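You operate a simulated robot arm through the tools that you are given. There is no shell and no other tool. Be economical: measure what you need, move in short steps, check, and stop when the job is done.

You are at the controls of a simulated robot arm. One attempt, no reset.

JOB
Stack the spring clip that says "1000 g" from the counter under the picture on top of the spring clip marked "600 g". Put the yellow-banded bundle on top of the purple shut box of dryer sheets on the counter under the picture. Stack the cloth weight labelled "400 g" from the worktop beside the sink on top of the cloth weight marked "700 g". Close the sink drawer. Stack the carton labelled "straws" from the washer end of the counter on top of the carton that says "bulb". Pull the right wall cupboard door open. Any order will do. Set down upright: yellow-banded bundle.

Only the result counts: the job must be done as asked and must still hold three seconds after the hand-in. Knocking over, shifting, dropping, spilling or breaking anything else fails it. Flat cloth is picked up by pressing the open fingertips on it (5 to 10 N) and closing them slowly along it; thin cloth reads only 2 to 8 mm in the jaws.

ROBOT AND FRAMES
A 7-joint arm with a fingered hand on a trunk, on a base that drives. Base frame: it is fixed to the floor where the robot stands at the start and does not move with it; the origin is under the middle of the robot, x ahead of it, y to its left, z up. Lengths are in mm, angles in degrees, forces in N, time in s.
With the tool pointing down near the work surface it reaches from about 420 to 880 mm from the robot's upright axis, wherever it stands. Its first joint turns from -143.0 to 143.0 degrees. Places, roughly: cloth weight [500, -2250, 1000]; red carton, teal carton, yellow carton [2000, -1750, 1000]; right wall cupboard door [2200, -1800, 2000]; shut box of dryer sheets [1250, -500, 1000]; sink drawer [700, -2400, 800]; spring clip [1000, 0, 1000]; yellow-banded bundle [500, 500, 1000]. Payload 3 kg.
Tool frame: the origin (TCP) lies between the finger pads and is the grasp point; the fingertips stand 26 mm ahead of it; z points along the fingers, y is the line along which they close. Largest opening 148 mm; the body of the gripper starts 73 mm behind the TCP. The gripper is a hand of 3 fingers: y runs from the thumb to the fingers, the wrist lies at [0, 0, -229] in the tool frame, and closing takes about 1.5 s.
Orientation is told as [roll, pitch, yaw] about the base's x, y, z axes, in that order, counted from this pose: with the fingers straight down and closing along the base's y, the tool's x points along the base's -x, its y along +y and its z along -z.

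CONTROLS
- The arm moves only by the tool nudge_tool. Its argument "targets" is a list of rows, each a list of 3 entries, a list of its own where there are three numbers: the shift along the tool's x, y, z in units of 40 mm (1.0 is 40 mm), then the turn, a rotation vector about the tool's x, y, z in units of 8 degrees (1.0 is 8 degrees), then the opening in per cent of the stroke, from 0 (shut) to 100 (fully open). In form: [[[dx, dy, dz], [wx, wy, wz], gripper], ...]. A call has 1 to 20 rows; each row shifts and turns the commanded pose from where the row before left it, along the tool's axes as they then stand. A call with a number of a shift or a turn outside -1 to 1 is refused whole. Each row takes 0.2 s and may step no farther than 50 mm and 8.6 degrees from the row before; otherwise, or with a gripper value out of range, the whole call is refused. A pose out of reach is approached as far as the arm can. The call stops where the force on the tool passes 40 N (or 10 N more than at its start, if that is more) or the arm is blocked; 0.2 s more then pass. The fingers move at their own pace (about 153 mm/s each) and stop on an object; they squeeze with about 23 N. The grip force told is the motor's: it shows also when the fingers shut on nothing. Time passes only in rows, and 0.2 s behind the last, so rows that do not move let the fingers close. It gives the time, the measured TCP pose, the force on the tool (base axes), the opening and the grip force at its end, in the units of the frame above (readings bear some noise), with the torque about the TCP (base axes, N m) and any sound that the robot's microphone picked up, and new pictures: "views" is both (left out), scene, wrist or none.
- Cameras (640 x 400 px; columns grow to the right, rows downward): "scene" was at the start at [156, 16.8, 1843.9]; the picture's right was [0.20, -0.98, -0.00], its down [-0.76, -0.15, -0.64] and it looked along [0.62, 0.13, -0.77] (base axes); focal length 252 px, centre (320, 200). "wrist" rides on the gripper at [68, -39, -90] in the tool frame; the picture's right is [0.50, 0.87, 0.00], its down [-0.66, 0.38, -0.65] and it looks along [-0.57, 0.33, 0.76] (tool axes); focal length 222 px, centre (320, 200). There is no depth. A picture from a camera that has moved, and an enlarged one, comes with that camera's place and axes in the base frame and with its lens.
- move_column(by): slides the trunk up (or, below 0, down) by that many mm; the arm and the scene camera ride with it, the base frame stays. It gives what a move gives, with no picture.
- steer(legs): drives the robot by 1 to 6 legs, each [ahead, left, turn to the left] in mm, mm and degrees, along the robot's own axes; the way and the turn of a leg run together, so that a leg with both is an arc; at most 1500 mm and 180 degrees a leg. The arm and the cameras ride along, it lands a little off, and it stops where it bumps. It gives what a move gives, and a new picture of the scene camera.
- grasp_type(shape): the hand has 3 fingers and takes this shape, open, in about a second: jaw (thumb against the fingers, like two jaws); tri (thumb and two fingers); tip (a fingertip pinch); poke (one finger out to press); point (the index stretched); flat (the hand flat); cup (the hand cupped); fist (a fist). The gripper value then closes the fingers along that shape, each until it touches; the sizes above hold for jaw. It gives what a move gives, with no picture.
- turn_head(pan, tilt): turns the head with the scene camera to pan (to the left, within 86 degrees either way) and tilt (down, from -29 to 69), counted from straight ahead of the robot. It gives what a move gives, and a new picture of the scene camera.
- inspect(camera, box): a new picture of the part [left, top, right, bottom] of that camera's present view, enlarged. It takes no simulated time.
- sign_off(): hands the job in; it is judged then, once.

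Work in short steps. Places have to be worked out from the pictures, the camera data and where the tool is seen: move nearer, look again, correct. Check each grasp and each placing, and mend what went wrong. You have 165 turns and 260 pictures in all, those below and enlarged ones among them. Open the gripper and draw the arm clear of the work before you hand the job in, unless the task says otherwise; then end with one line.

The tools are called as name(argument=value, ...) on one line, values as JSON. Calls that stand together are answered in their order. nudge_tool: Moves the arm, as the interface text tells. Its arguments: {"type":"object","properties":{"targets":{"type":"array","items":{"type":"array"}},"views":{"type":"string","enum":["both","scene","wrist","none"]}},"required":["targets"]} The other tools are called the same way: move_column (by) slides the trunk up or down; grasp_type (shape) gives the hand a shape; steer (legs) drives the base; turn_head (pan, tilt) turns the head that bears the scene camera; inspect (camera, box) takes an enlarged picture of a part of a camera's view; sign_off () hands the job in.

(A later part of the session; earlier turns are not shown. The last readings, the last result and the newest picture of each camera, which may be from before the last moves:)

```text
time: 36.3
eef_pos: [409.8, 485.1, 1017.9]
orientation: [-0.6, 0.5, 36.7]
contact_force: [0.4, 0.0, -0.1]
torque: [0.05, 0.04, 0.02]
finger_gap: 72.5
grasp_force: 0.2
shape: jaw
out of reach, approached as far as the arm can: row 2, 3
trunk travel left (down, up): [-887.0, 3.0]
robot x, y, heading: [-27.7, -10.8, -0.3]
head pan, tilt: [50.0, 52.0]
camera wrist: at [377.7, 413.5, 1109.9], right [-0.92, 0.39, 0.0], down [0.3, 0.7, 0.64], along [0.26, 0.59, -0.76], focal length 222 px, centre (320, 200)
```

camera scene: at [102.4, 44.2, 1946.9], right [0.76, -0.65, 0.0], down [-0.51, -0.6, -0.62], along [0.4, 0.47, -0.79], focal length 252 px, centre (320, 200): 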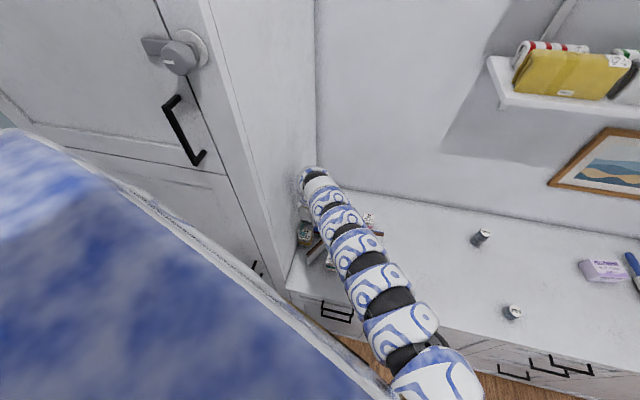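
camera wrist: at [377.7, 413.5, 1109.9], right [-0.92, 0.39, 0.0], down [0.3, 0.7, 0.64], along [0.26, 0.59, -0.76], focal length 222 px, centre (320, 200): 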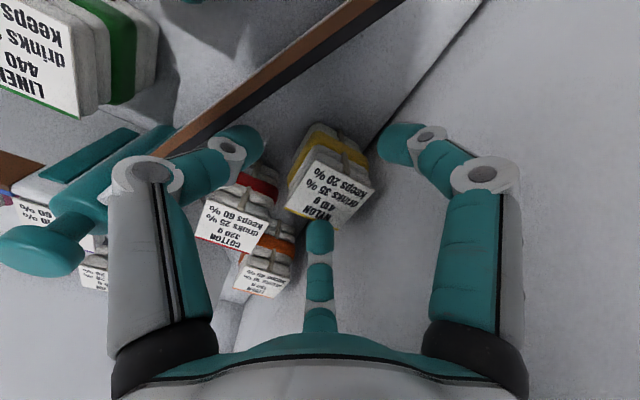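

The arm fell short of the commanded path here. I try again with smaller steps towards (426, 500).

nudge_tool(targets=[[[-0.3, 0.02, 0], [0, 0, 0], 49], [[-0.3, 0.02, 0], [0, 0, 0], 49], [[0, 0, 0.2], [0, 0, 0], 49], [[0, 0, 0], [0, 0, 0], 49]], views="scene")

```text
time: 37.3
eef_pos: [421.0, 488.6, 1011.3]
orientation: [-0.5, 0.5, 36.7]
contact_force: [0.6, -0.6, 0.5]
torque: [0.03, -0.05, -0.01]
finger_gap: 72.8
grasp_force: 0.1
shape: jaw
out of reach, approached as far as the arm can: row 2, 3
trunk travel left (down, up): [-887.0, 3.0]
robot x, y, heading: [-28.2, -11.9, -0.4]
head pan, tilt: [50.0, 52.0]
camera scene: at [100.7, 45.4, 1947.0], right [0.76, -0.65, 0.0], down [-0.51, -0.6, -0.62], along [0.4, 0.47, -0.79], focal length 252 px, centre (320, 200)
```

scene: 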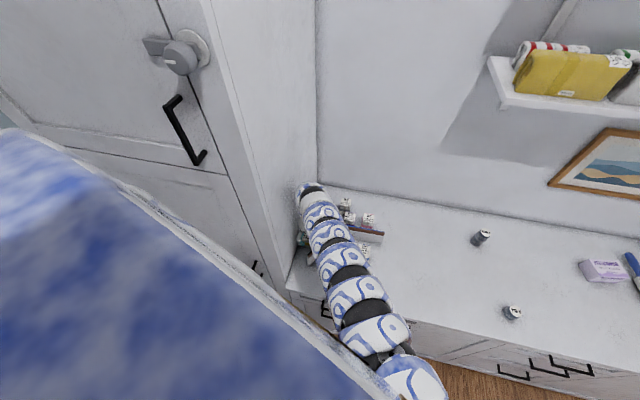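

I suspect a wrist joint limit at this bearing. I'll lift, swing the arm out along the counter, and turn the base to face the counter squarely (36° left).

nudge_tool(targets=[[[0, -0.2, -1], [0, 0, 0], 49], [[0, -0.4, -1], [0, 0, 0], 49], [[0, -0.7, -0.5], [0, 0, 0], 49], [[0, -1, 0], [0, 0, 0], 49], [[0, -1, 0], [0, 0, 0], 49], [[0, -1, 0], [0, 0, 0], 49], [[0, -1, 0], [0, 0, 0], 49], [[0, -1, 0], [0, 0, 0], 49], [[0, -1, 0], [0, 0, 0], 49], [[0, -1, 0], [0, 0, 0], 49], [[0, -1, 0], [0, 0, 0], 49], [[0, -1, 0], [0, 0, 0], 49], [[0, -1, 0], [0, 0, 0], 49], [[0, -1, 0], [0, 0, 0], 49]], views="none")

steer(legs=[[0, 0, 36], [40, 0, 0]])

```text
time: 40.3
eef_pos: [715.6, 89.7, 1116.7]
orientation: [-0.5, 0.4, 36.7]
contact_force: [-0.3, 0.1, 0.5]
torque: [0.0, 0.01, -0.01]
finger_gap: 72.6
grasp_force: 0.0
shape: jaw
trunk travel left (down, up): [-887.0, 3.0]
robot x, y, heading: [-30.1, -10.1, -0.5]
head pan, tilt: [50.0, 52.0]
```

```text
time: 42.8
eef_pos: [549.1, 527.2, 1115.9]
orientation: [-0.5, 0.6, 72.1]
contact_force: [0.2, 0.2, -0.4]
torque: [-0.03, 0.01, -0.04]
finger_gap: 72.6
grasp_force: 0.2
shape: jaw
trunk travel left (down, up): [-887.0, 3.0]
robot x, y, heading: [3.6, 11.0, 35.1]
head pan, tilt: [50.0, 52.0]
camera scene: at [78.2, 134.8, 1946.7], right [1.0, -0.08, 0.0], down [-0.07, -0.79, -0.61], along [0.05, 0.61, -0.79], focal length 252 px, centre (320, 200)
```

scene: 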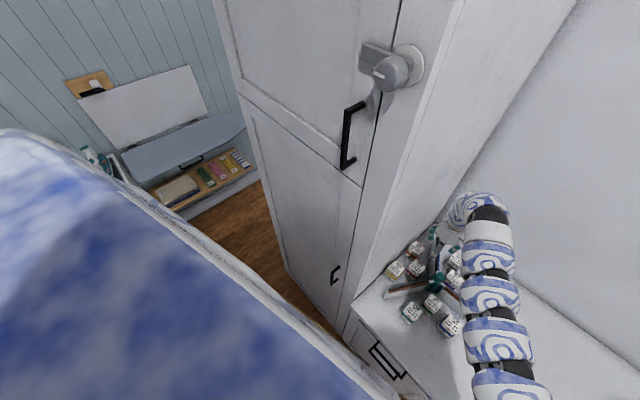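

Now the scene camera has a clear view of the bundles. I enlarge it.

inspect(camera="scene", box=[360, 220, 480, 340])

```text
3.33 times, centred on (420, 280) of scene
camera zoom: at [78.2, 134.8, 1946.7], right [1.0, -0.08, 0.0], down [-0.07, -0.79, -0.61], along [0.05, 0.61, -0.79], focal length 842 px, centre (-13, -67)
```

zoom: 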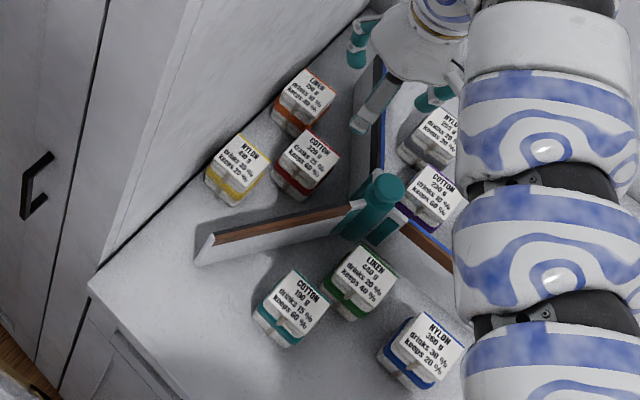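

inspect(camera="scene", box=[385, 240, 425, 290])

```text
8.00 times, centred on (405, 265) of scene
camera zoom: at [78.2, 134.8, 1946.7], right [1.0, -0.08, 0.0], down [-0.07, -0.79, -0.61], along [0.05, 0.61, -0.79], focal length 2020 px, centre (-360, -320)
```

zoom: 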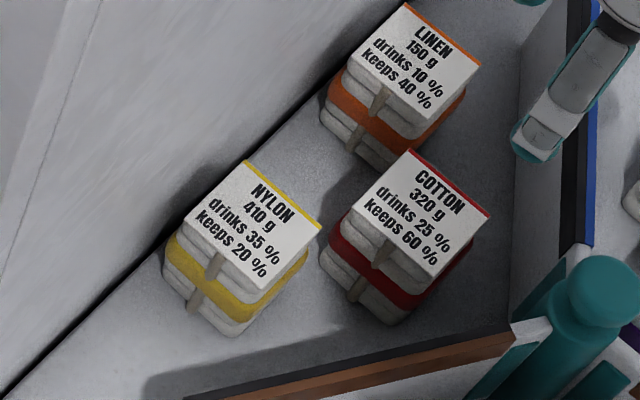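

The view shows the yellow label square at centre (418, 516), with about 6 mm to the wall and the red bundle's corner diagonal behind it. I turn the hand back to the planned yaw and move above it.

nudge_tool(targets=[[[0, 0, 0], [0, 0, 1], 49], [[0, 0, 0], [0, 0, 1], 49], [[0, 0, 0], [0, 0, 1], 49], [[0, 0, 0], [0, 0, 1], 49], [[0, 0, 0], [0, 0, 0.42], 49], [[0.7, 0.3, 0], [0, 0, 0], 49], [[0.7, 0.3, 0], [0, 0, 0], 49], [[0.7, 0.3, 0.5], [0, 0, 0], 49], [[0.6, 0.4, 0.8], [0, 0, 0], 49], [[0, 0, 0], [0, 0, 0], 49]], views="both")

```text
time: 45.0
eef_pos: [430.9, 501.5, 1062.1]
orientation: [-0.8, 0.0, 36.8]
contact_force: [-0.1, 0.4, -0.2]
torque: [0.01, -0.01, 0.01]
finger_gap: 72.6
grasp_force: 0.0
shape: jaw
trunk travel left (down, up): [-887.0, 3.0]
robot x, y, heading: [1.4, 10.5, 35.0]
head pan, tilt: [50.0, 52.0]
camera scene: at [75.1, 132.6, 1947.0], right [1.0, -0.08, 0.0], down [-0.07, -0.79, -0.62], along [0.05, 0.61, -0.79], focal length 252 px, centre (320, 200)
camera wrist: at [398.7, 429.4, 1152.8], right [-0.92, 0.39, -0.01], down [0.29, 0.7, 0.65], along [0.26, 0.59, -0.76], focal length 222 px, centre (320, 200)
```

scene: 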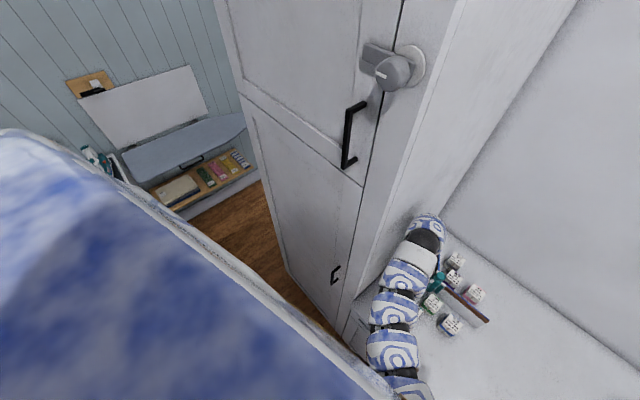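
wrist: 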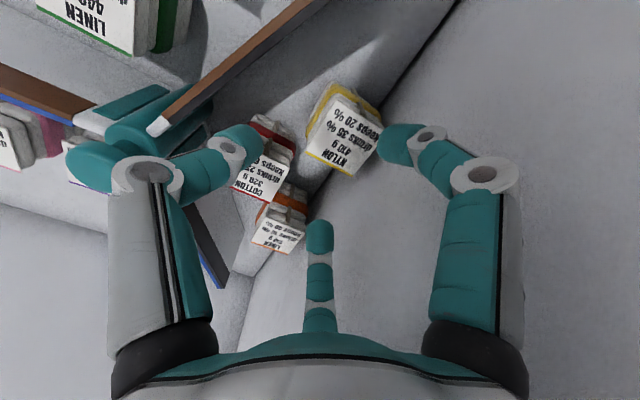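

In place at (431, 501). I descend to just above the bundle and look.

nudge_tool(targets=[[[0, 0, 0.5], [0, 0, 0], 49], [[0, 0, 0.5], [0, 0, 0], 49], [[0, 0, 0.3], [0, 0, 0], 49], [[0, 0, 0], [0, 0, 0], 49]], views="wrist")

```text
time: 46.0
eef_pos: [428.7, 503.0, 1010.2]
orientation: [-0.8, 0.1, 36.8]
contact_force: [0.6, -0.2, -0.2]
torque: [-0.01, -0.01, 0.02]
finger_gap: 72.6
grasp_force: 0.1
shape: jaw
trunk travel left (down, up): [-887.0, 3.0]
robot x, y, heading: [5.4, 14.2, 35.0]
head pan, tilt: [50.0, 52.0]
camera wrist: at [397.2, 431.5, 1102.6], right [-0.92, 0.39, -0.01], down [0.29, 0.7, 0.65], along [0.26, 0.59, -0.76], focal length 222 px, centre (320, 200)
```

wrist: 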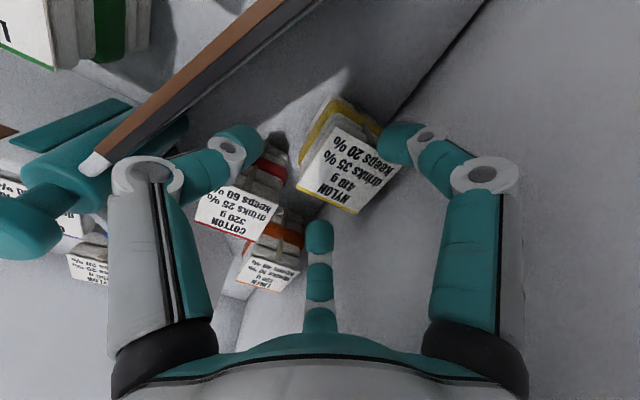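

The fingers clear the label front by only a few mm, so I open slightly, shift forward 3 mm, and descend in small steps.

nudge_tool(targets=[[[0.08, 0, 0.1], [0, 0, 0], 53], [[0, 0, 0.2], [0, 0, 0], 53], [[0, 0, 0.2], [0, 0, 0], 53], [[0, 0, 0], [0, 0, 0], 53]], views="wrist")

```text
time: 47.0
eef_pos: [426.7, 502.0, 992.1]
orientation: [-0.7, 0.1, 36.8]
contact_force: [0.1, 0.1, 0.3]
torque: [0.01, 0.0, -0.03]
finger_gap: 77.7
grasp_force: 0.1
shape: jaw
trunk travel left (down, up): [-887.0, 3.0]
robot x, y, heading: [3.3, 5.4, 35.5]
head pan, tilt: [50.0, 52.0]
camera wrist: at [394.8, 429.6, 1083.3], right [-0.92, 0.39, -0.01], down [0.29, 0.7, 0.65], along [0.26, 0.59, -0.76], focal length 222 px, centre (320, 200)
```

wrist: 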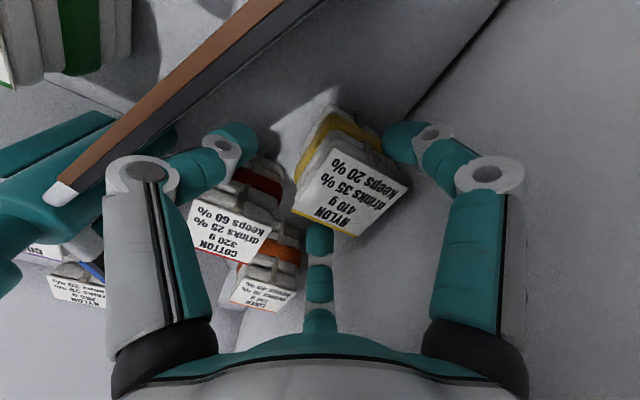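

inspect(camera="wrist", box=[260, 90, 460, 270])

```text
2.22 times, centred on (360, 180) of wrist
camera zoom: at [394.8, 429.6, 1083.3], right [-0.92, 0.39, -0.01], down [0.29, 0.7, 0.65], along [0.26, 0.59, -0.76], focal length 494 px, centre (231, 244)
```

zoom: 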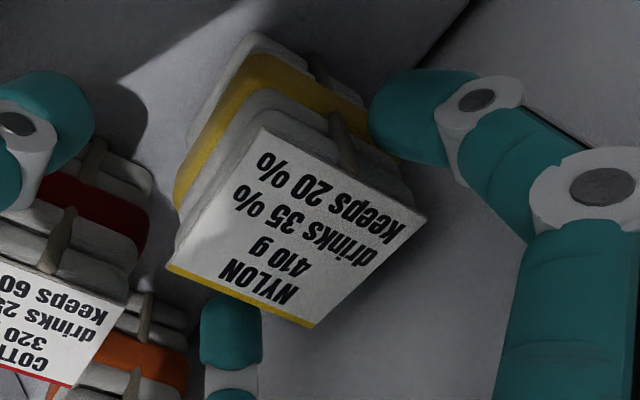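

Front and back fingers straddle the bundle properly. I go down another 22 mm and close.

nudge_tool(targets=[[[0, 0, 0.2], [0, 0, 0], 53], [[0, 0, 0.2], [0, 0, 0], 53], [[0, 0, 0.15], [0, 0, 0], 53], [[0, 0, 0], [0, 0, 0], 53]], views="none")

nudge_tool(targets=[[[0, 0, 0], [0, 0, 0], 40], [[0, 0, 0], [0, 0, 0], 30], [[0, 0, 0], [0, 0, 0], 20], [[0, 0, 0], [0, 0, 0], 10], [[0, 0, 0], [0, 0, 0], 0], [[0, 0, 0], [0, 0, 0], 0], [[0, 0, 0], [0, 0, 0], 0], [[0, 0, 0], [0, 0, 0], 0]], views="wrist")

```text
time: 48.0
eef_pos: [428.1, 500.3, 970.6]
orientation: [-0.8, 0.1, 36.9]
contact_force: [0.5, -0.3, -0.4]
torque: [-0.02, -0.01, 0.04]
finger_gap: 77.8
grasp_force: 0.0
shape: jaw
trunk travel left (down, up): [-887.0, 3.0]
robot x, y, heading: [5.6, 11.4, 35.2]
head pan, tilt: [50.0, 52.0]
```

```text
time: 49.8
eef_pos: [427.6, 500.6, 970.7]
orientation: [-0.7, 0.1, 36.8]
contact_force: [0.3, -0.9, 0.0]
torque: [-0.01, -0.02, 0.03]
finger_gap: 37.3
grasp_force: 23.4
shape: jaw
trunk travel left (down, up): [-887.0, 3.0]
robot x, y, heading: [2.9, 13.6, 35.6]
head pan, tilt: [50.0, 52.0]
camera wrist: at [395.6, 428.1, 1061.9], right [-0.92, 0.39, -0.01], down [0.29, 0.7, 0.65], along [0.26, 0.59, -0.76], focal length 222 px, centre (320, 200)
```

wrist: 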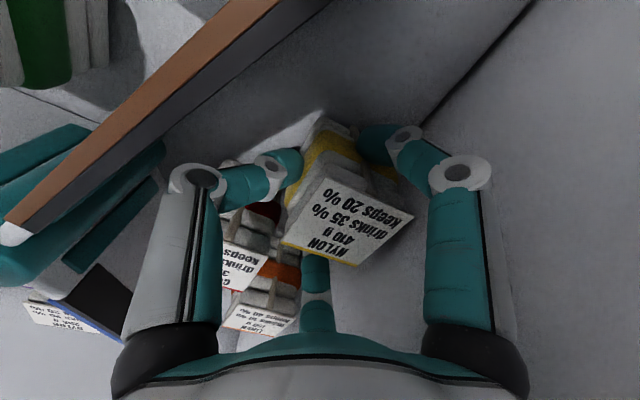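

Gripped at 37 mm, 23 N. I lift a little and look.

nudge_tool(targets=[[[0, 0, -0.2], [0, 0, 0], 0], [[0, 0, -0.3], [0, 0, 0], 0], [[0, 0, -0.3], [0, 0, 0], 0], [[0, 0, 0], [0, 0, 0], 0]], views="wrist")

```text
time: 50.8
eef_pos: [427.4, 499.7, 1001.6]
orientation: [-0.8, 0.0, 36.9]
contact_force: [-0.5, -0.2, -0.5]
torque: [-0.01, -0.04, 0.01]
finger_gap: 37.6
grasp_force: 22.7
shape: jaw
trunk travel left (down, up): [-887.0, 3.0]
robot x, y, heading: [3.5, 8.9, 35.3]
head pan, tilt: [50.0, 52.0]
camera wrist: at [395.3, 428.3, 1093.1], right [-0.92, 0.39, -0.01], down [0.29, 0.7, 0.65], along [0.26, 0.59, -0.76], focal length 222 px, centre (320, 200)
```

wrist: 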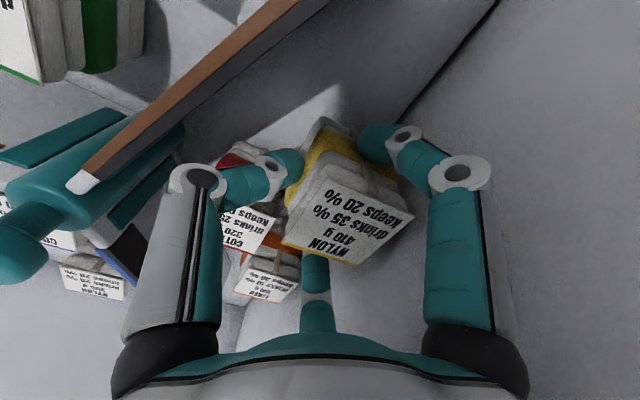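

It lifts along with the hand. I raise it to clear everything and carry it along the counter away from the cabinet.

nudge_tool(targets=[[[0, 0, -0.6], [0, 0, 0], 0], [[0, 0, -0.6], [0, 0, 0], 0], [[0, 0, -0.6], [0, 0, 0], 0], [[0, 0, -0.6], [0, 0, 0], 0], [[0, 0, -0.5], [0, 0, 0], 0], [[0, -0.6, 0], [0, 0, 0], 0], [[0, -0.6, 0], [0, 0, 0], 0], [[0, -0.8, 0], [0, 0, 0], 0], [[0, -0.8, 0], [0, 0, 0], 0], [[0, -0.8, 0], [0, 0, 0], 0], [[0, -0.8, 0], [0, 0, 0], 0], [[0, -0.8, 0], [0, 0, 0], 0], [[0, -0.8, 0], [0, 0, 0], 0], [[0, -0.8, 0], [0, 0, 0], 0], [[0, 0, 0], [0, 0, 0], 0]], views="both")

```text
time: 54.0
eef_pos: [591.0, 285.5, 1121.7]
orientation: [-0.8, 0.0, 36.9]
contact_force: [0.1, -0.4, -3.2]
torque: [-0.03, -0.03, 0.01]
finger_gap: 37.5
grasp_force: 22.6
shape: jaw
trunk travel left (down, up): [-887.0, 3.0]
robot x, y, heading: [3.4, 10.4, 35.2]
head pan, tilt: [50.0, 52.0]
camera scene: at [74.7, 132.9, 1947.0], right [1.0, -0.08, 0.0], down [-0.07, -0.79, -0.62], along [0.05, 0.61, -0.79], focal length 252 px, centre (320, 200)
camera wrist: at [559.1, 213.7, 1213.6], right [-0.92, 0.39, -0.01], down [0.29, 0.7, 0.65], along [0.26, 0.59, -0.76], focal length 222 px, centre (320, 200)
```

scene: 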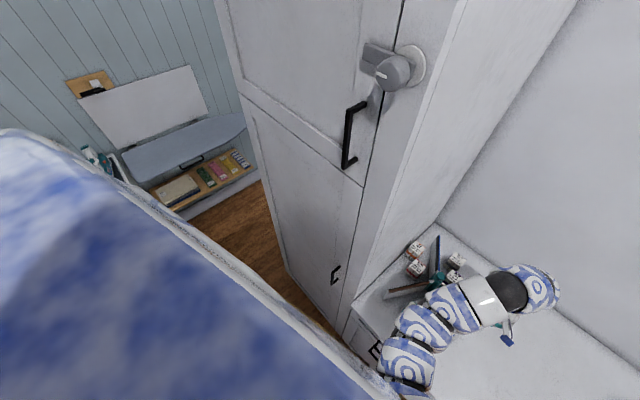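
wrist: 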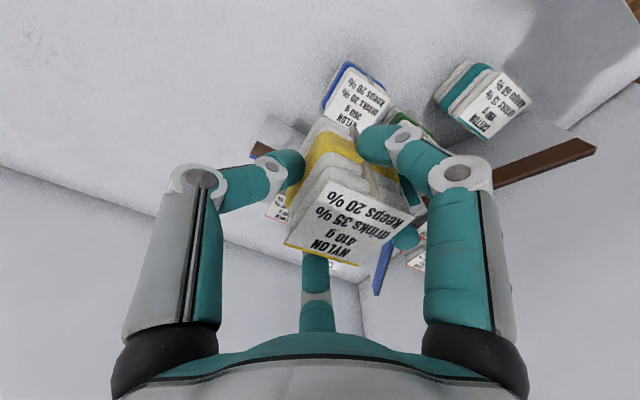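

The bundle hangs upright in the hand (3–4 N). I drive right along the counter to the dryer-sheet box.

steer(legs=[[0, -880, 0]])

turn_head(pan=-15, tilt=48)

```text
time: 58.6
eef_pos: [1095.6, -433.6, 1122.7]
orientation: [-0.7, 0.2, 36.7]
contact_force: [0.9, 0.2, -2.1]
torque: [-0.02, 0.0, 0.02]
finger_gap: 37.4
grasp_force: 22.5
shape: jaw
trunk travel left (down, up): [-887.0, 3.0]
robot x, y, heading: [505.1, -705.5, 35.0]
head pan, tilt: [50.0, 52.0]
camera scene: at [580.6, -585.1, 1947.0], right [1.0, -0.09, 0.0], down [-0.07, -0.79, -0.62], along [0.05, 0.61, -0.79], focal length 252 px, centre (320, 200)
```

scene: 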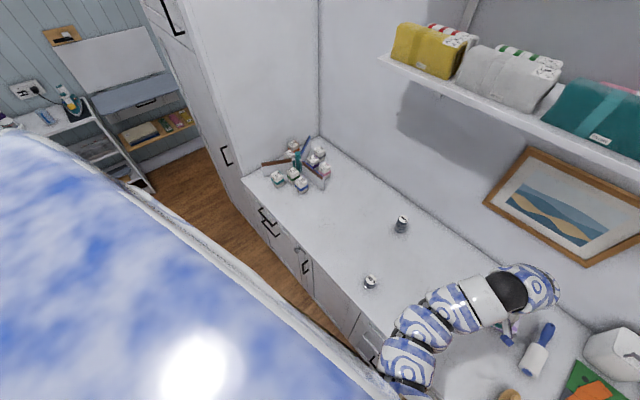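

```text
time: 60.0
eef_pos: [1098.0, -432.0, 1121.2]
orientation: [-0.8, 0.1, 36.7]
contact_force: [0.3, 0.4, -2.1]
torque: [-0.02, 0.0, 0.01]
finger_gap: 37.3
grasp_force: 23.0
shape: jaw
trunk travel left (down, up): [-887.0, 3.0]
robot x, y, heading: [508.2, -709.8, 34.9]
head pan, tilt: [-15.0, 48.0]
camera scene: at [647.8, -632.3, 1952.3], right [0.34, -0.94, 0.0], down [-0.7, -0.26, -0.67], along [0.63, 0.23, -0.74], focal length 252 px, centre (320, 200)
```

scene: 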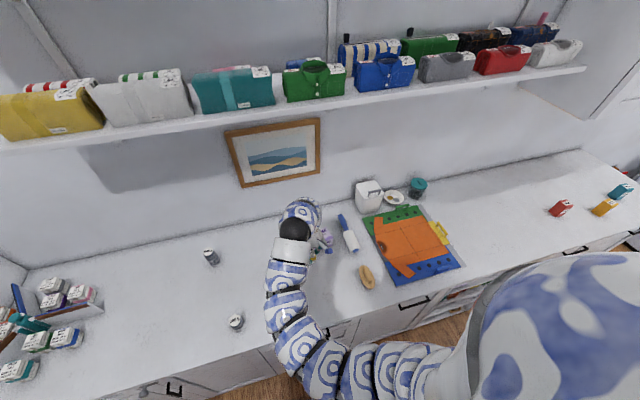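

inspect(camera="wrist", box=[0, 0, 640, 400])

inspect(camera="scene", box=[270, 180, 390, 300])

```text
1.00 times, centred on (320, 200) of wrist
camera zoom: at [1064.5, -504.6, 1213.5], right [-0.92, 0.39, -0.01], down [0.29, 0.7, 0.65], along [0.26, 0.59, -0.76], focal length 222 px, centre (320, 200)
```

zoom: 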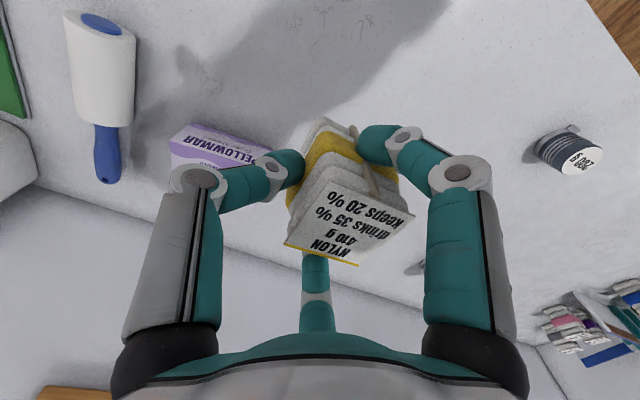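

```text
3.33 times, centred on (330, 240) of scene
camera zoom: at [647.8, -632.3, 1952.3], right [0.34, -0.94, 0.0], down [-0.7, -0.26, -0.67], along [0.63, 0.23, -0.74], focal length 842 px, centre (287, 67)
```

zoom: 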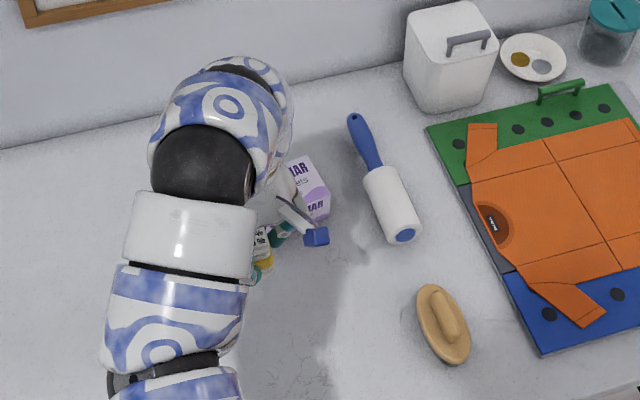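

The hand hides part of the box. I move the hand left about 130 mm to see the box free.

nudge_tool(targets=[[[0, 0.8, 0], [0, 0, 0], 0], [[0, 0.8, 0], [0, 0, 0], 0], [[0, 0.8, 0], [0, 0, 0], 0], [[0, 0.8, 0], [0, 0, 0], 0], [[0, 0, 0], [0, 0, 0], 0]], views="wrist")

inspect(camera="scene", box=[270, 190, 390, 280])

```text
time: 61.2
eef_pos: [1017.6, -328.2, 1120.8]
orientation: [-0.8, 0.1, 36.8]
contact_force: [-0.2, -0.9, -1.7]
torque: [0.04, -0.01, 0.06]
finger_gap: 37.6
grasp_force: 23.1
shape: jaw
trunk travel left (down, up): [-887.0, 3.0]
robot x, y, heading: [509.5, -709.5, 35.0]
head pan, tilt: [-15.0, 48.0]
camera wrist: at [985.7, -400.5, 1212.7], right [-0.92, 0.39, -0.01], down [0.29, 0.7, 0.65], along [0.26, 0.59, -0.76], focal length 222 px, centre (320, 200)
```

wrist: 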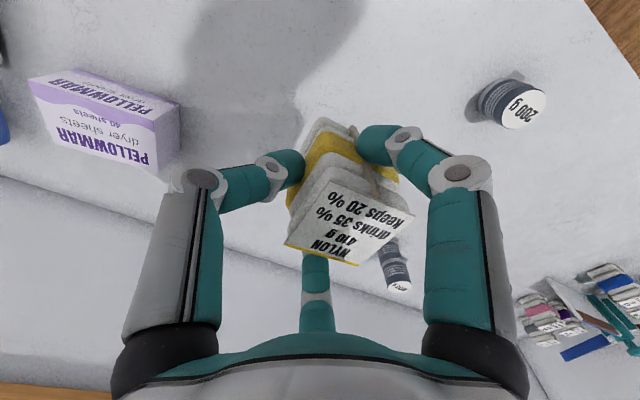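

```text
4.44 times, centred on (330, 235) of scene
camera zoom: at [648.0, -632.6, 1952.3], right [0.34, -0.94, 0.0], down [-0.7, -0.26, -0.67], along [0.63, 0.23, -0.74], focal length 1122 px, centre (276, 44)
```

zoom: 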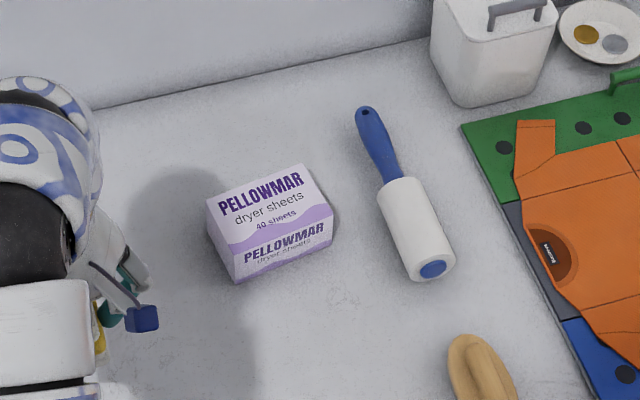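

inspect(camera="wrist", box=[10, 50, 210, 200])

```text
2.67 times, centred on (110, 125) of wrist
camera zoom: at [985.7, -400.5, 1212.7], right [-0.92, 0.39, -0.01], down [0.29, 0.7, 0.65], along [0.26, 0.59, -0.76], focal length 592 px, centre (880, 400)
```

zoom: 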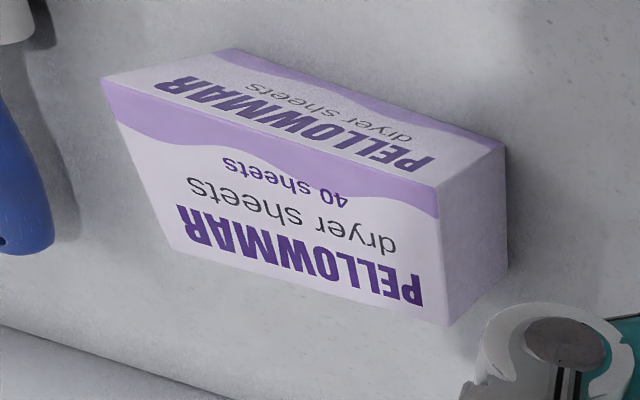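

The box top is about 113 × 62 mm, centred at (1266, -400), top z ≈ 968; the bundle sits (-8, +23) off the TCP. I carry it above the box.

nudge_tool(targets=[[[-0.53, -0.82, 0], [0, 0, 0], 0], [[-0.53, -0.82, 0], [0, 0, 0], 0], [[-0.53, -0.82, 0], [0, 0, 0], 0], [[-0.53, -0.82, 0], [0, 0, 0], 0], [[-0.53, -0.82, 0], [0, 0, 0], 0], [[-0.53, -0.82, 0.2], [0, 0, 0], 0], [[-0.53, -0.82, 0.4], [0, 0, 0], 0], [[0, 0, 0.5], [0, 0, 0], 0], [[0, 0, 0], [0, 0, 0], 0]], views="wrist")

inspect(camera="scene", box=[270, 190, 390, 280])

```text
time: 63.2
eef_pos: [1278.6, -424.9, 1078.8]
orientation: [-0.7, 0.1, 36.8]
contact_force: [0.2, 0.1, -0.5]
torque: [-0.03, 0.02, -0.03]
finger_gap: 37.1
grasp_force: 23.2
shape: jaw
trunk travel left (down, up): [-887.0, 3.0]
robot x, y, heading: [505.5, -704.0, 35.1]
head pan, tilt: [-15.0, 48.0]
camera wrist: at [1246.7, -496.9, 1170.2], right [-0.92, 0.4, -0.01], down [0.3, 0.7, 0.65], along [0.26, 0.59, -0.76], focal length 222 px, centre (320, 200)
```

wrist: 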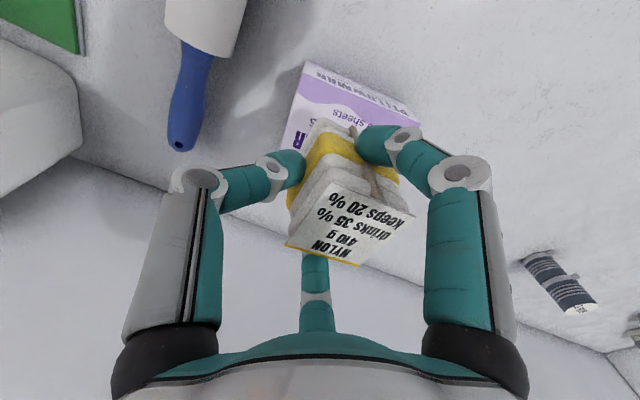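

```text
4.44 times, centred on (330, 235) of scene
camera zoom: at [648.7, -632.7, 1952.3], right [0.34, -0.94, 0.0], down [-0.7, -0.25, -0.67], along [0.63, 0.23, -0.74], focal length 1122 px, centre (276, 44)
```

zoom: 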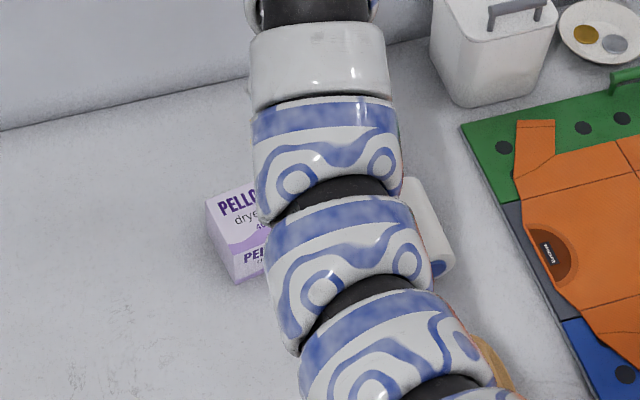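

Alignment is within 5 mm. I make the small correction and lower gently until contact.

nudge_tool(targets=[[[0.06, 0.11, 0.4], [0, 0, 0], 0], [[0, 0, 0.4], [0, 0, 0], 0], [[0, 0, 0.2], [0, 0, 0], 0], [[0, 0, 0.1], [0, 0, 0], 0], [[0, 0, 0], [0, 0, 0], 0]], views="wrist")

```text
time: 64.4
eef_pos: [1273.3, -424.8, 1035.4]
orientation: [-0.8, 0.0, 36.7]
contact_force: [0.0, 0.6, -1.8]
torque: [-0.02, 0.01, 0.02]
finger_gap: 37.3
grasp_force: 23.2
shape: jaw
trunk travel left (down, up): [-887.0, 3.0]
robot x, y, heading: [512.3, -706.2, 35.2]
head pan, tilt: [-15.0, 48.0]
camera wrist: at [1240.8, -496.4, 1127.4], right [-0.92, 0.39, -0.01], down [0.29, 0.7, 0.65], along [0.26, 0.59, -0.76], focal length 222 px, centre (320, 200)
```

wrist: 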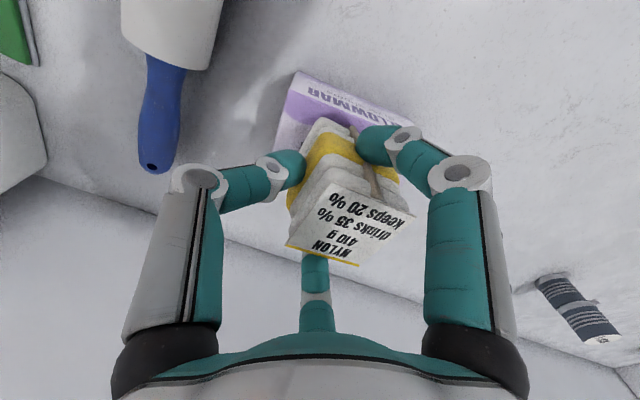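

No contact yet; I continue in 2–3 mm steps.

nudge_tool(targets=[[[0, 0, 0.08], [0, 0, 0], 0], [[0, 0, 0.06], [0, 0, 0], 0], [[0, 0, 0.06], [0, 0, 0], 0], [[0, 0, 0], [0, 0, 0], 0]], views="none")

```text
time: 65.4
eef_pos: [1271.1, -424.4, 1028.3]
orientation: [-0.7, 0.0, 36.7]
contact_force: [2.6, -1.7, 10.7]
torque: [0.16, 0.01, -0.04]
finger_gap: 37.7
grasp_force: 23.4
shape: jaw
trunk travel left (down, up): [-887.0, 3.0]
robot x, y, heading: [505.6, -705.0, 35.2]
head pan, tilt: [-15.0, 48.0]
```

Contact at z ≈ 1028 (11 N), as predicted. I check the picture, then release.

inspect(camera="wrist", box=[250, 40, 450, 280])

```text
1.67 times, centred on (350, 160) of wrist
camera zoom: at [1239.6, -497.1, 1119.9], right [-0.92, 0.4, -0.01], down [0.29, 0.7, 0.65], along [0.26, 0.59, -0.76], focal length 370 px, centre (270, 267)
```

zoom: 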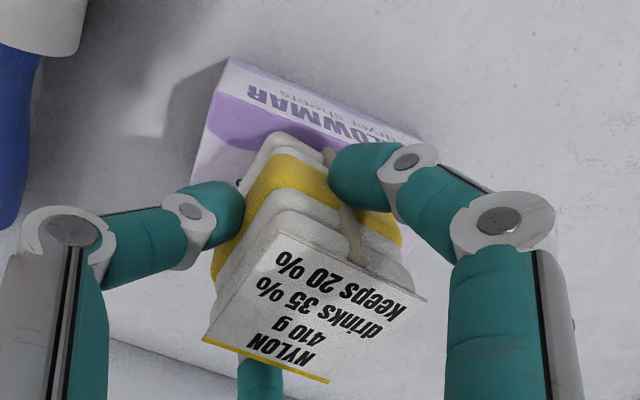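

The bundle sits squarely on the box. I open gently and rise.

nudge_tool(targets=[[[0, 0, -0.03], [0, 0, 0], 30], [[0, 0, 0], [0, 0, 0], 40], [[0, 0, 0], [0, 0, 0], 55], [[0, 0, 0], [0, 0, 0], 60], [[0, 0, -0.3], [0, 0, 0], 60], [[0, 0, -0.7], [0, 0, 0], 60], [[0, 0, -1], [0, 0, 0], 60], [[0, 0, -1], [0, 0, 0], 60], [[0, 0, 0], [0, 0, 0], 60]], views="wrist")

```text
time: 67.4
eef_pos: [1273.3, -422.8, 1148.2]
orientation: [-0.7, 0.0, 36.7]
contact_force: [0.5, -0.7, 0.3]
torque: [-0.02, 0.04, -0.01]
finger_gap: 88.6
grasp_force: 0.1
shape: jaw
trunk travel left (down, up): [-887.0, 3.0]
robot x, y, heading: [509.0, -704.9, 35.0]
head pan, tilt: [-15.0, 48.0]
camera wrist: at [1240.7, -495.4, 1238.4], right [-0.92, 0.4, -0.01], down [0.3, 0.7, 0.65], along [0.26, 0.59, -0.76], focal length 222 px, centre (320, 200)
```

wrist: 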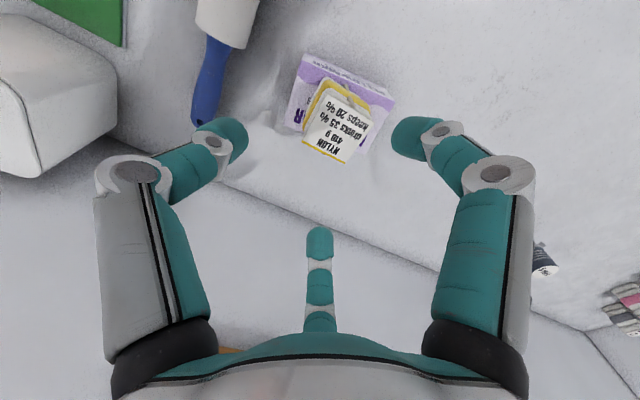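

The bundle stands upright on the box. Next the cartons: I pull the arm in and drive right towards the washer end.

nudge_tool(targets=[[[1, 0, 0], [0, 0, 0], 60], [[1, 0, 0], [0, 0, 0], 60], [[1, 0, 0], [0, 0, 0], 60], [[1, 0, 0], [0, 0, 0], 60]], views="none")

steer(legs=[[0, -1300, 1]])

turn_head(pan=-30, tilt=45)

```text
time: 68.4
eef_pos: [1142.2, -518.4, 1149.0]
orientation: [-0.8, 0.1, 36.7]
contact_force: [-0.3, 0.3, -0.7]
torque: [-0.02, -0.04, 0.0]
finger_gap: 88.6
grasp_force: 0.1
shape: jaw
trunk travel left (down, up): [-887.0, 3.0]
robot x, y, heading: [506.2, -707.1, 34.8]
head pan, tilt: [-15.0, 48.0]
```

```text
time: 74.8
eef_pos: [1869.4, -1548.5, 1148.8]
orientation: [-0.9, 0.1, 36.9]
contact_force: [-0.5, 0.4, 0.5]
torque: [0.0, 0.02, 0.01]
finger_gap: 88.4
grasp_force: 0.0
shape: jaw
trunk travel left (down, up): [-887.0, 3.0]
robot x, y, heading: [1231.0, -1741.2, 35.1]
head pan, tilt: [-15.0, 48.0]
camera scene: at [1375.1, -1665.1, 1952.3], right [0.35, -0.94, 0.0], down [-0.7, -0.26, -0.67], along [0.63, 0.23, -0.74], focal length 252 px, centre (320, 200)
```

scene: 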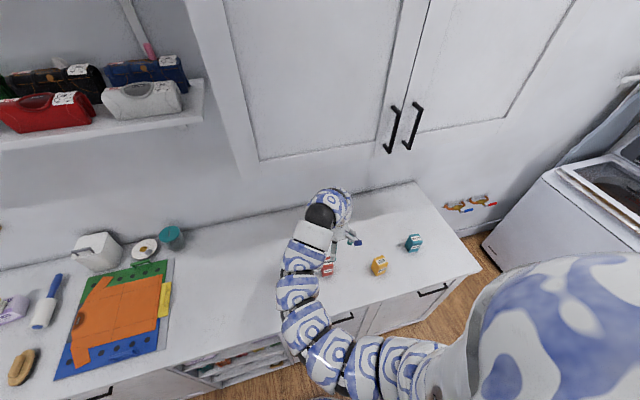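

```text
time: 75.5
eef_pos: [1867.6, -1547.6, 1147.5]
orientation: [-0.8, 0.2, 36.9]
contact_force: [0.2, 0.4, -0.1]
torque: [0.02, 0.02, 0.01]
finger_gap: 88.6
grasp_force: 0.0
shape: jaw
trunk travel left (down, up): [-887.0, 3.0]
robot x, y, heading: [1237.6, -1737.4, 35.1]
head pan, tilt: [-30.0, 45.0]
camera scene: at [1381.8, -1684.5, 1956.5], right [0.09, -1.0, 0.0], down [-0.7, -0.07, -0.71], along [0.7, 0.07, -0.71], focal length 252 px, centre (320, 200)
```

scene: 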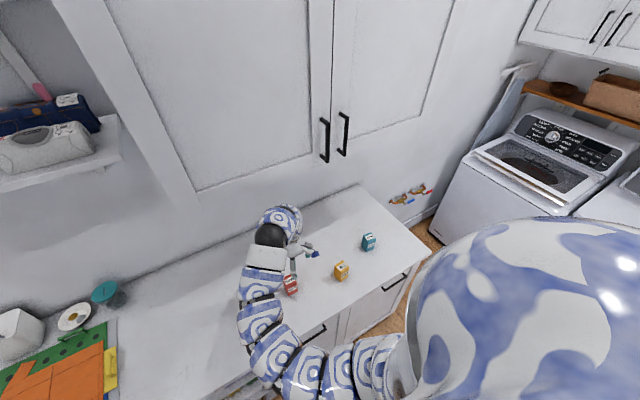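

inspect(camera="scene", box=[260, 210, 400, 310])

inspect(camera="wrist", box=[0, 0, 640, 400])

```text
4.00 times, centred on (330, 260) of scene
camera zoom: at [1381.8, -1684.5, 1956.5], right [0.09, -1.0, 0.0], down [-0.7, -0.07, -0.71], along [0.7, 0.07, -0.71], focal length 1010 px, centre (280, -40)
```

zoom: 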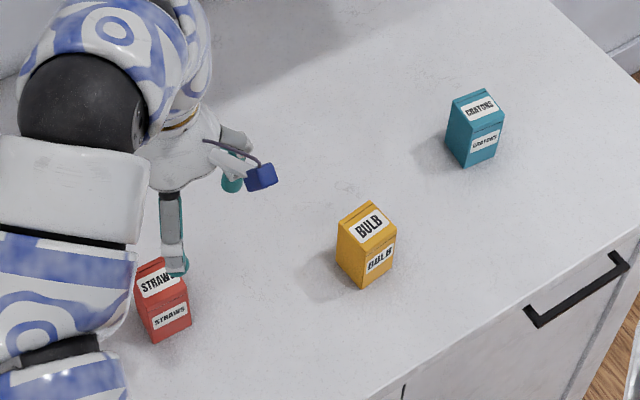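

```text
1.00 times, centred on (320, 200) of wrist
camera zoom: at [1836.8, -1619.7, 1240.2], right [-0.92, 0.39, -0.01], down [0.29, 0.7, 0.65], along [0.26, 0.59, -0.76], focal length 222 px, centre (320, 200)
```

zoom: 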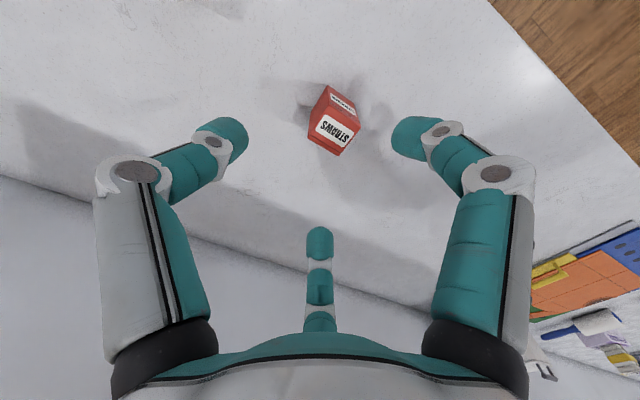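

Red is "straws", yellow is "bulb". I enlarge the wrist view to get the red carton's place and orientation.

inspect(camera="wrist", box=[290, 70, 380, 170])

inspect(camera="scene", box=[330, 255, 370, 290])

```text
4.00 times, centred on (335, 120) of wrist
camera zoom: at [1836.8, -1619.7, 1240.2], right [-0.92, 0.39, -0.01], down [0.29, 0.7, 0.65], along [0.26, 0.59, -0.76], focal length 888 px, centre (260, 520)
```

zoom: 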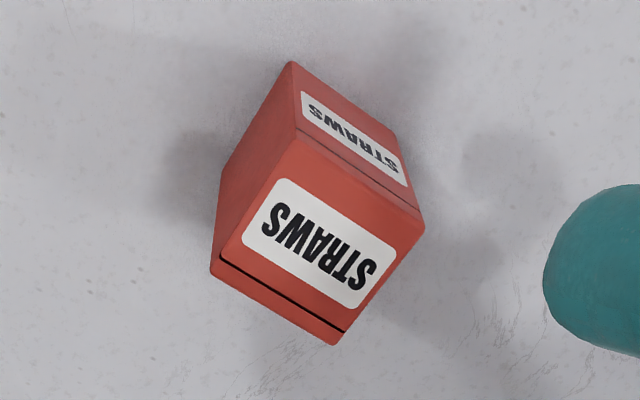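

```text
11.43 times, centred on (350, 272) of scene
camera zoom: at [1381.8, -1684.5, 1956.5], right [0.09, -1.0, 0.0], down [-0.7, -0.07, -0.71], along [0.7, 0.07, -0.71], focal length 2885 px, centre (-23, -629)
```

zoom: 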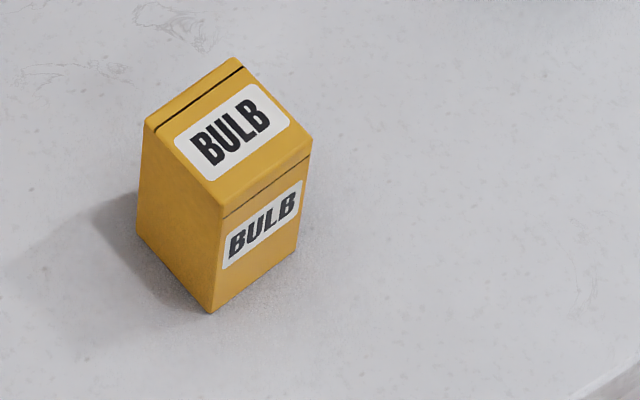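

The red carton: 46 mm square, aligned with the kitchen axes, centre (1867, -1513), top z ≈ 985; the bulb carton: centre (1947, -1723), top ≈ 988. I descend over the red one to check before gripping.

nudge_tool(targets=[[[-0.25, 0.27, 0.5], [0, 0, 0], 60], [[-0.24, 0.27, 0.7], [0, 0, 0], 60], [[0, 0, 0.9], [0, 0, 0], 60], [[0, 0, 0.8], [0, 0, 0], 60], [[0, 0, 0], [0, 0, 0], 60]], views="wrist")

```text
time: 76.7
eef_pos: [1874.0, -1520.1, 1030.4]
orientation: [-0.7, 0.1, 37.0]
contact_force: [-0.2, -0.8, -0.2]
torque: [0.01, 0.01, 0.0]
finger_gap: 88.6
grasp_force: 0.1
shape: jaw
trunk travel left (down, up): [-887.0, 3.0]
robot x, y, heading: [1232.8, -1738.4, 35.1]
head pan, tilt: [-30.0, 45.0]
camera wrist: at [1841.8, -1592.2, 1122.2], right [-0.92, 0.39, -0.01], down [0.29, 0.7, 0.65], along [0.26, 0.59, -0.76], focal length 222 px, centre (320, 200)
```

wrist: 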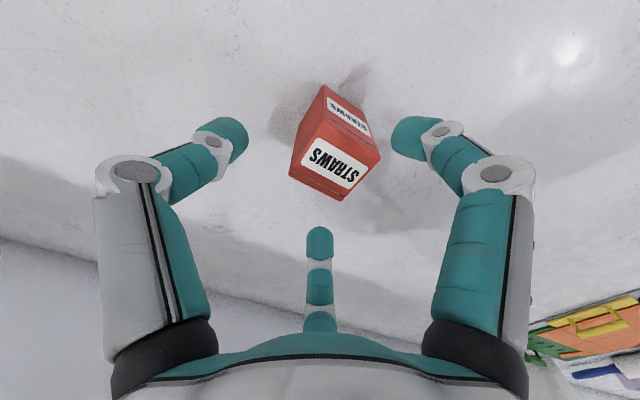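

Well centred. I correct 5 mm, descend to z = 950 and close.

nudge_tool(targets=[[[0.045, 0.13, 0.4], [0, 0, 0], 60], [[0, 0, 0.6], [0, 0, 0], 60], [[0, 0, 0.5], [0, 0, 0], 60], [[0, 0, 0.5], [0, 0, 0], 60], [[0, 0, 0], [0, 0, 0], 60], [[0, 0, 0], [0, 0, 0], 40], [[0, 0, 0], [0, 0, 0], 30], [[0, 0, 0], [0, 0, 0], 20], [[0, 0, 0], [0, 0, 0], 10], [[0, 0, 0], [0, 0, 0], 0], [[0, 0, 0], [0, 0, 0], 0], [[0, 0, 0], [0, 0, 0], 0], [[0, 0, 0], [0, 0, 0], 0]], views="wrist")

```text
time: 79.5
eef_pos: [1868.7, -1519.6, 951.5]
orientation: [-0.8, 0.1, 36.8]
contact_force: [0.1, -0.3, 0.6]
torque: [0.0, -0.03, 0.01]
finger_gap: 40.2
grasp_force: 23.1
shape: jaw
trunk travel left (down, up): [-887.0, 3.0]
robot x, y, heading: [1235.5, -1740.6, 35.3]
head pan, tilt: [-30.0, 45.0]
camera wrist: at [1836.5, -1591.1, 1043.7], right [-0.92, 0.39, -0.01], down [0.29, 0.7, 0.65], along [0.26, 0.59, -0.76], focal length 222 px, centre (320, 200)
```

wrist: 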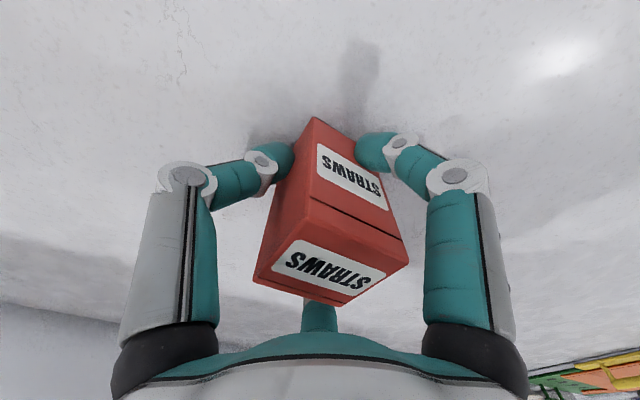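

Gripped (40 mm, 23 N). I lift and carry it above the bulb carton.

nudge_tool(targets=[[[0, 0, -0.4], [0, 0, 0], 0], [[0, 0, -0.8], [0, 0, 0], 0], [[0, 0, -0.9], [0, 0, 0], 0], [[0, 0, -0.9], [0, 0, 0], 0], [[0.265, -0.917, 0], [0, 0, 0], 0], [[0.265, -0.917, 0], [0, 0, 0], 0], [[0.265, -0.917, 0], [0, 0, 0], 0], [[0.265, -0.917, 0], [0, 0, 0], 0], [[0.265, -0.917, 0], [0, 0, 0], 0], [[0.265, -0.917, 0], [0, 0, 0], 0], [[0, 0, 0], [0, 0, 0], 0]], views="both")

```text
time: 81.9
eef_pos: [1949.2, -1731.5, 1077.5]
orientation: [-0.8, 0.2, 37.0]
contact_force: [0.5, 0.6, -0.8]
torque: [-0.06, -0.03, -0.04]
finger_gap: 40.2
grasp_force: 22.8
shape: jaw
trunk travel left (down, up): [-887.0, 3.0]
robot x, y, heading: [1232.5, -1740.5, 35.0]
head pan, tilt: [-30.0, 45.0]
camera scene: at [1381.6, -1684.0, 1956.5], right [0.09, -1.0, 0.0], down [-0.7, -0.06, -0.71], along [0.7, 0.06, -0.71], focal length 252 px, centre (320, 200)
camera wrist: at [1916.9, -1803.7, 1169.2], right [-0.92, 0.39, -0.01], down [0.29, 0.7, 0.65], along [0.26, 0.59, -0.76], focal length 222 px, centre (320, 200)
```

scene: 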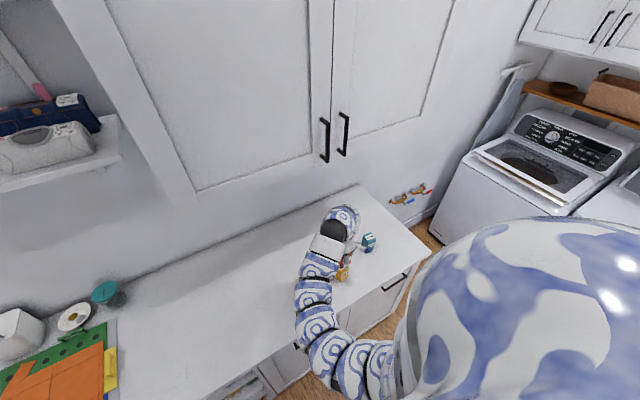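
wrist: 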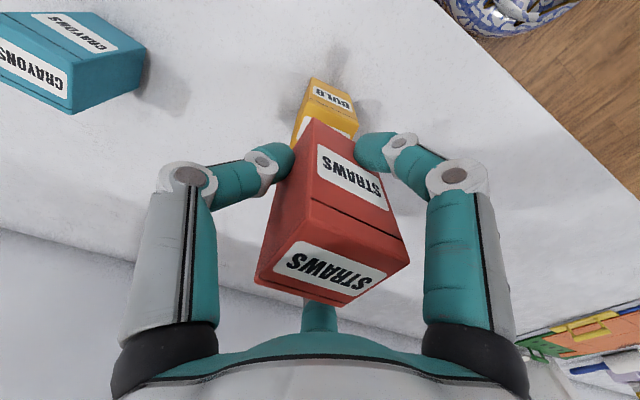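

inspect(camera="wrist", box=[240, 60, 420, 320])

inspect(camera="scene", box=[310, 210, 390, 300])

```text
1.54 times, centred on (330, 190) of wrist
camera zoom: at [1916.9, -1803.7, 1169.2], right [-0.92, 0.39, -0.01], down [0.29, 0.7, 0.65], along [0.26, 0.59, -0.76], focal length 342 px, centre (305, 215)
```

zoom: 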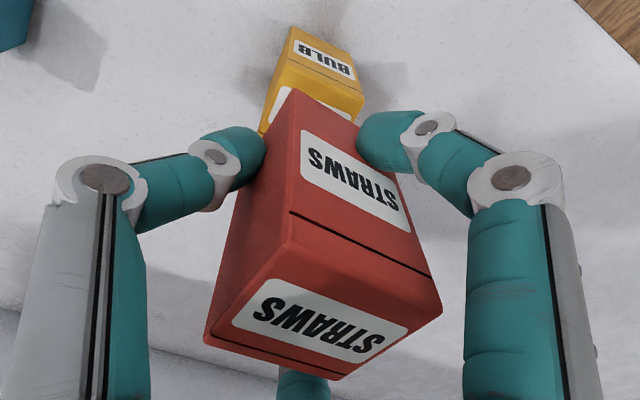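

```text
4.44 times, centred on (350, 255) of scene
camera zoom: at [1381.6, -1684.0, 1956.5], right [0.09, -1.0, 0.0], down [-0.7, -0.06, -0.71], along [0.7, 0.06, -0.71], focal length 1122 px, centre (187, -44)
```

zoom: 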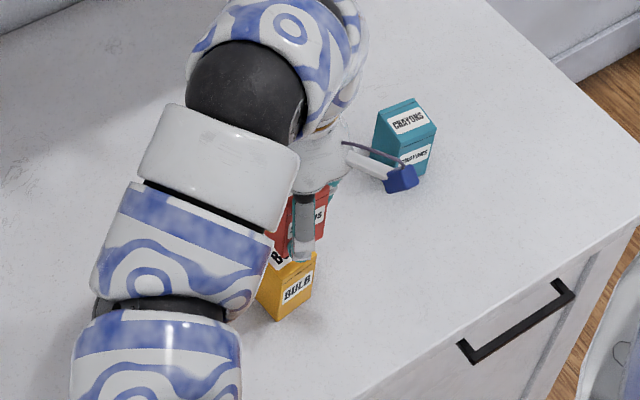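

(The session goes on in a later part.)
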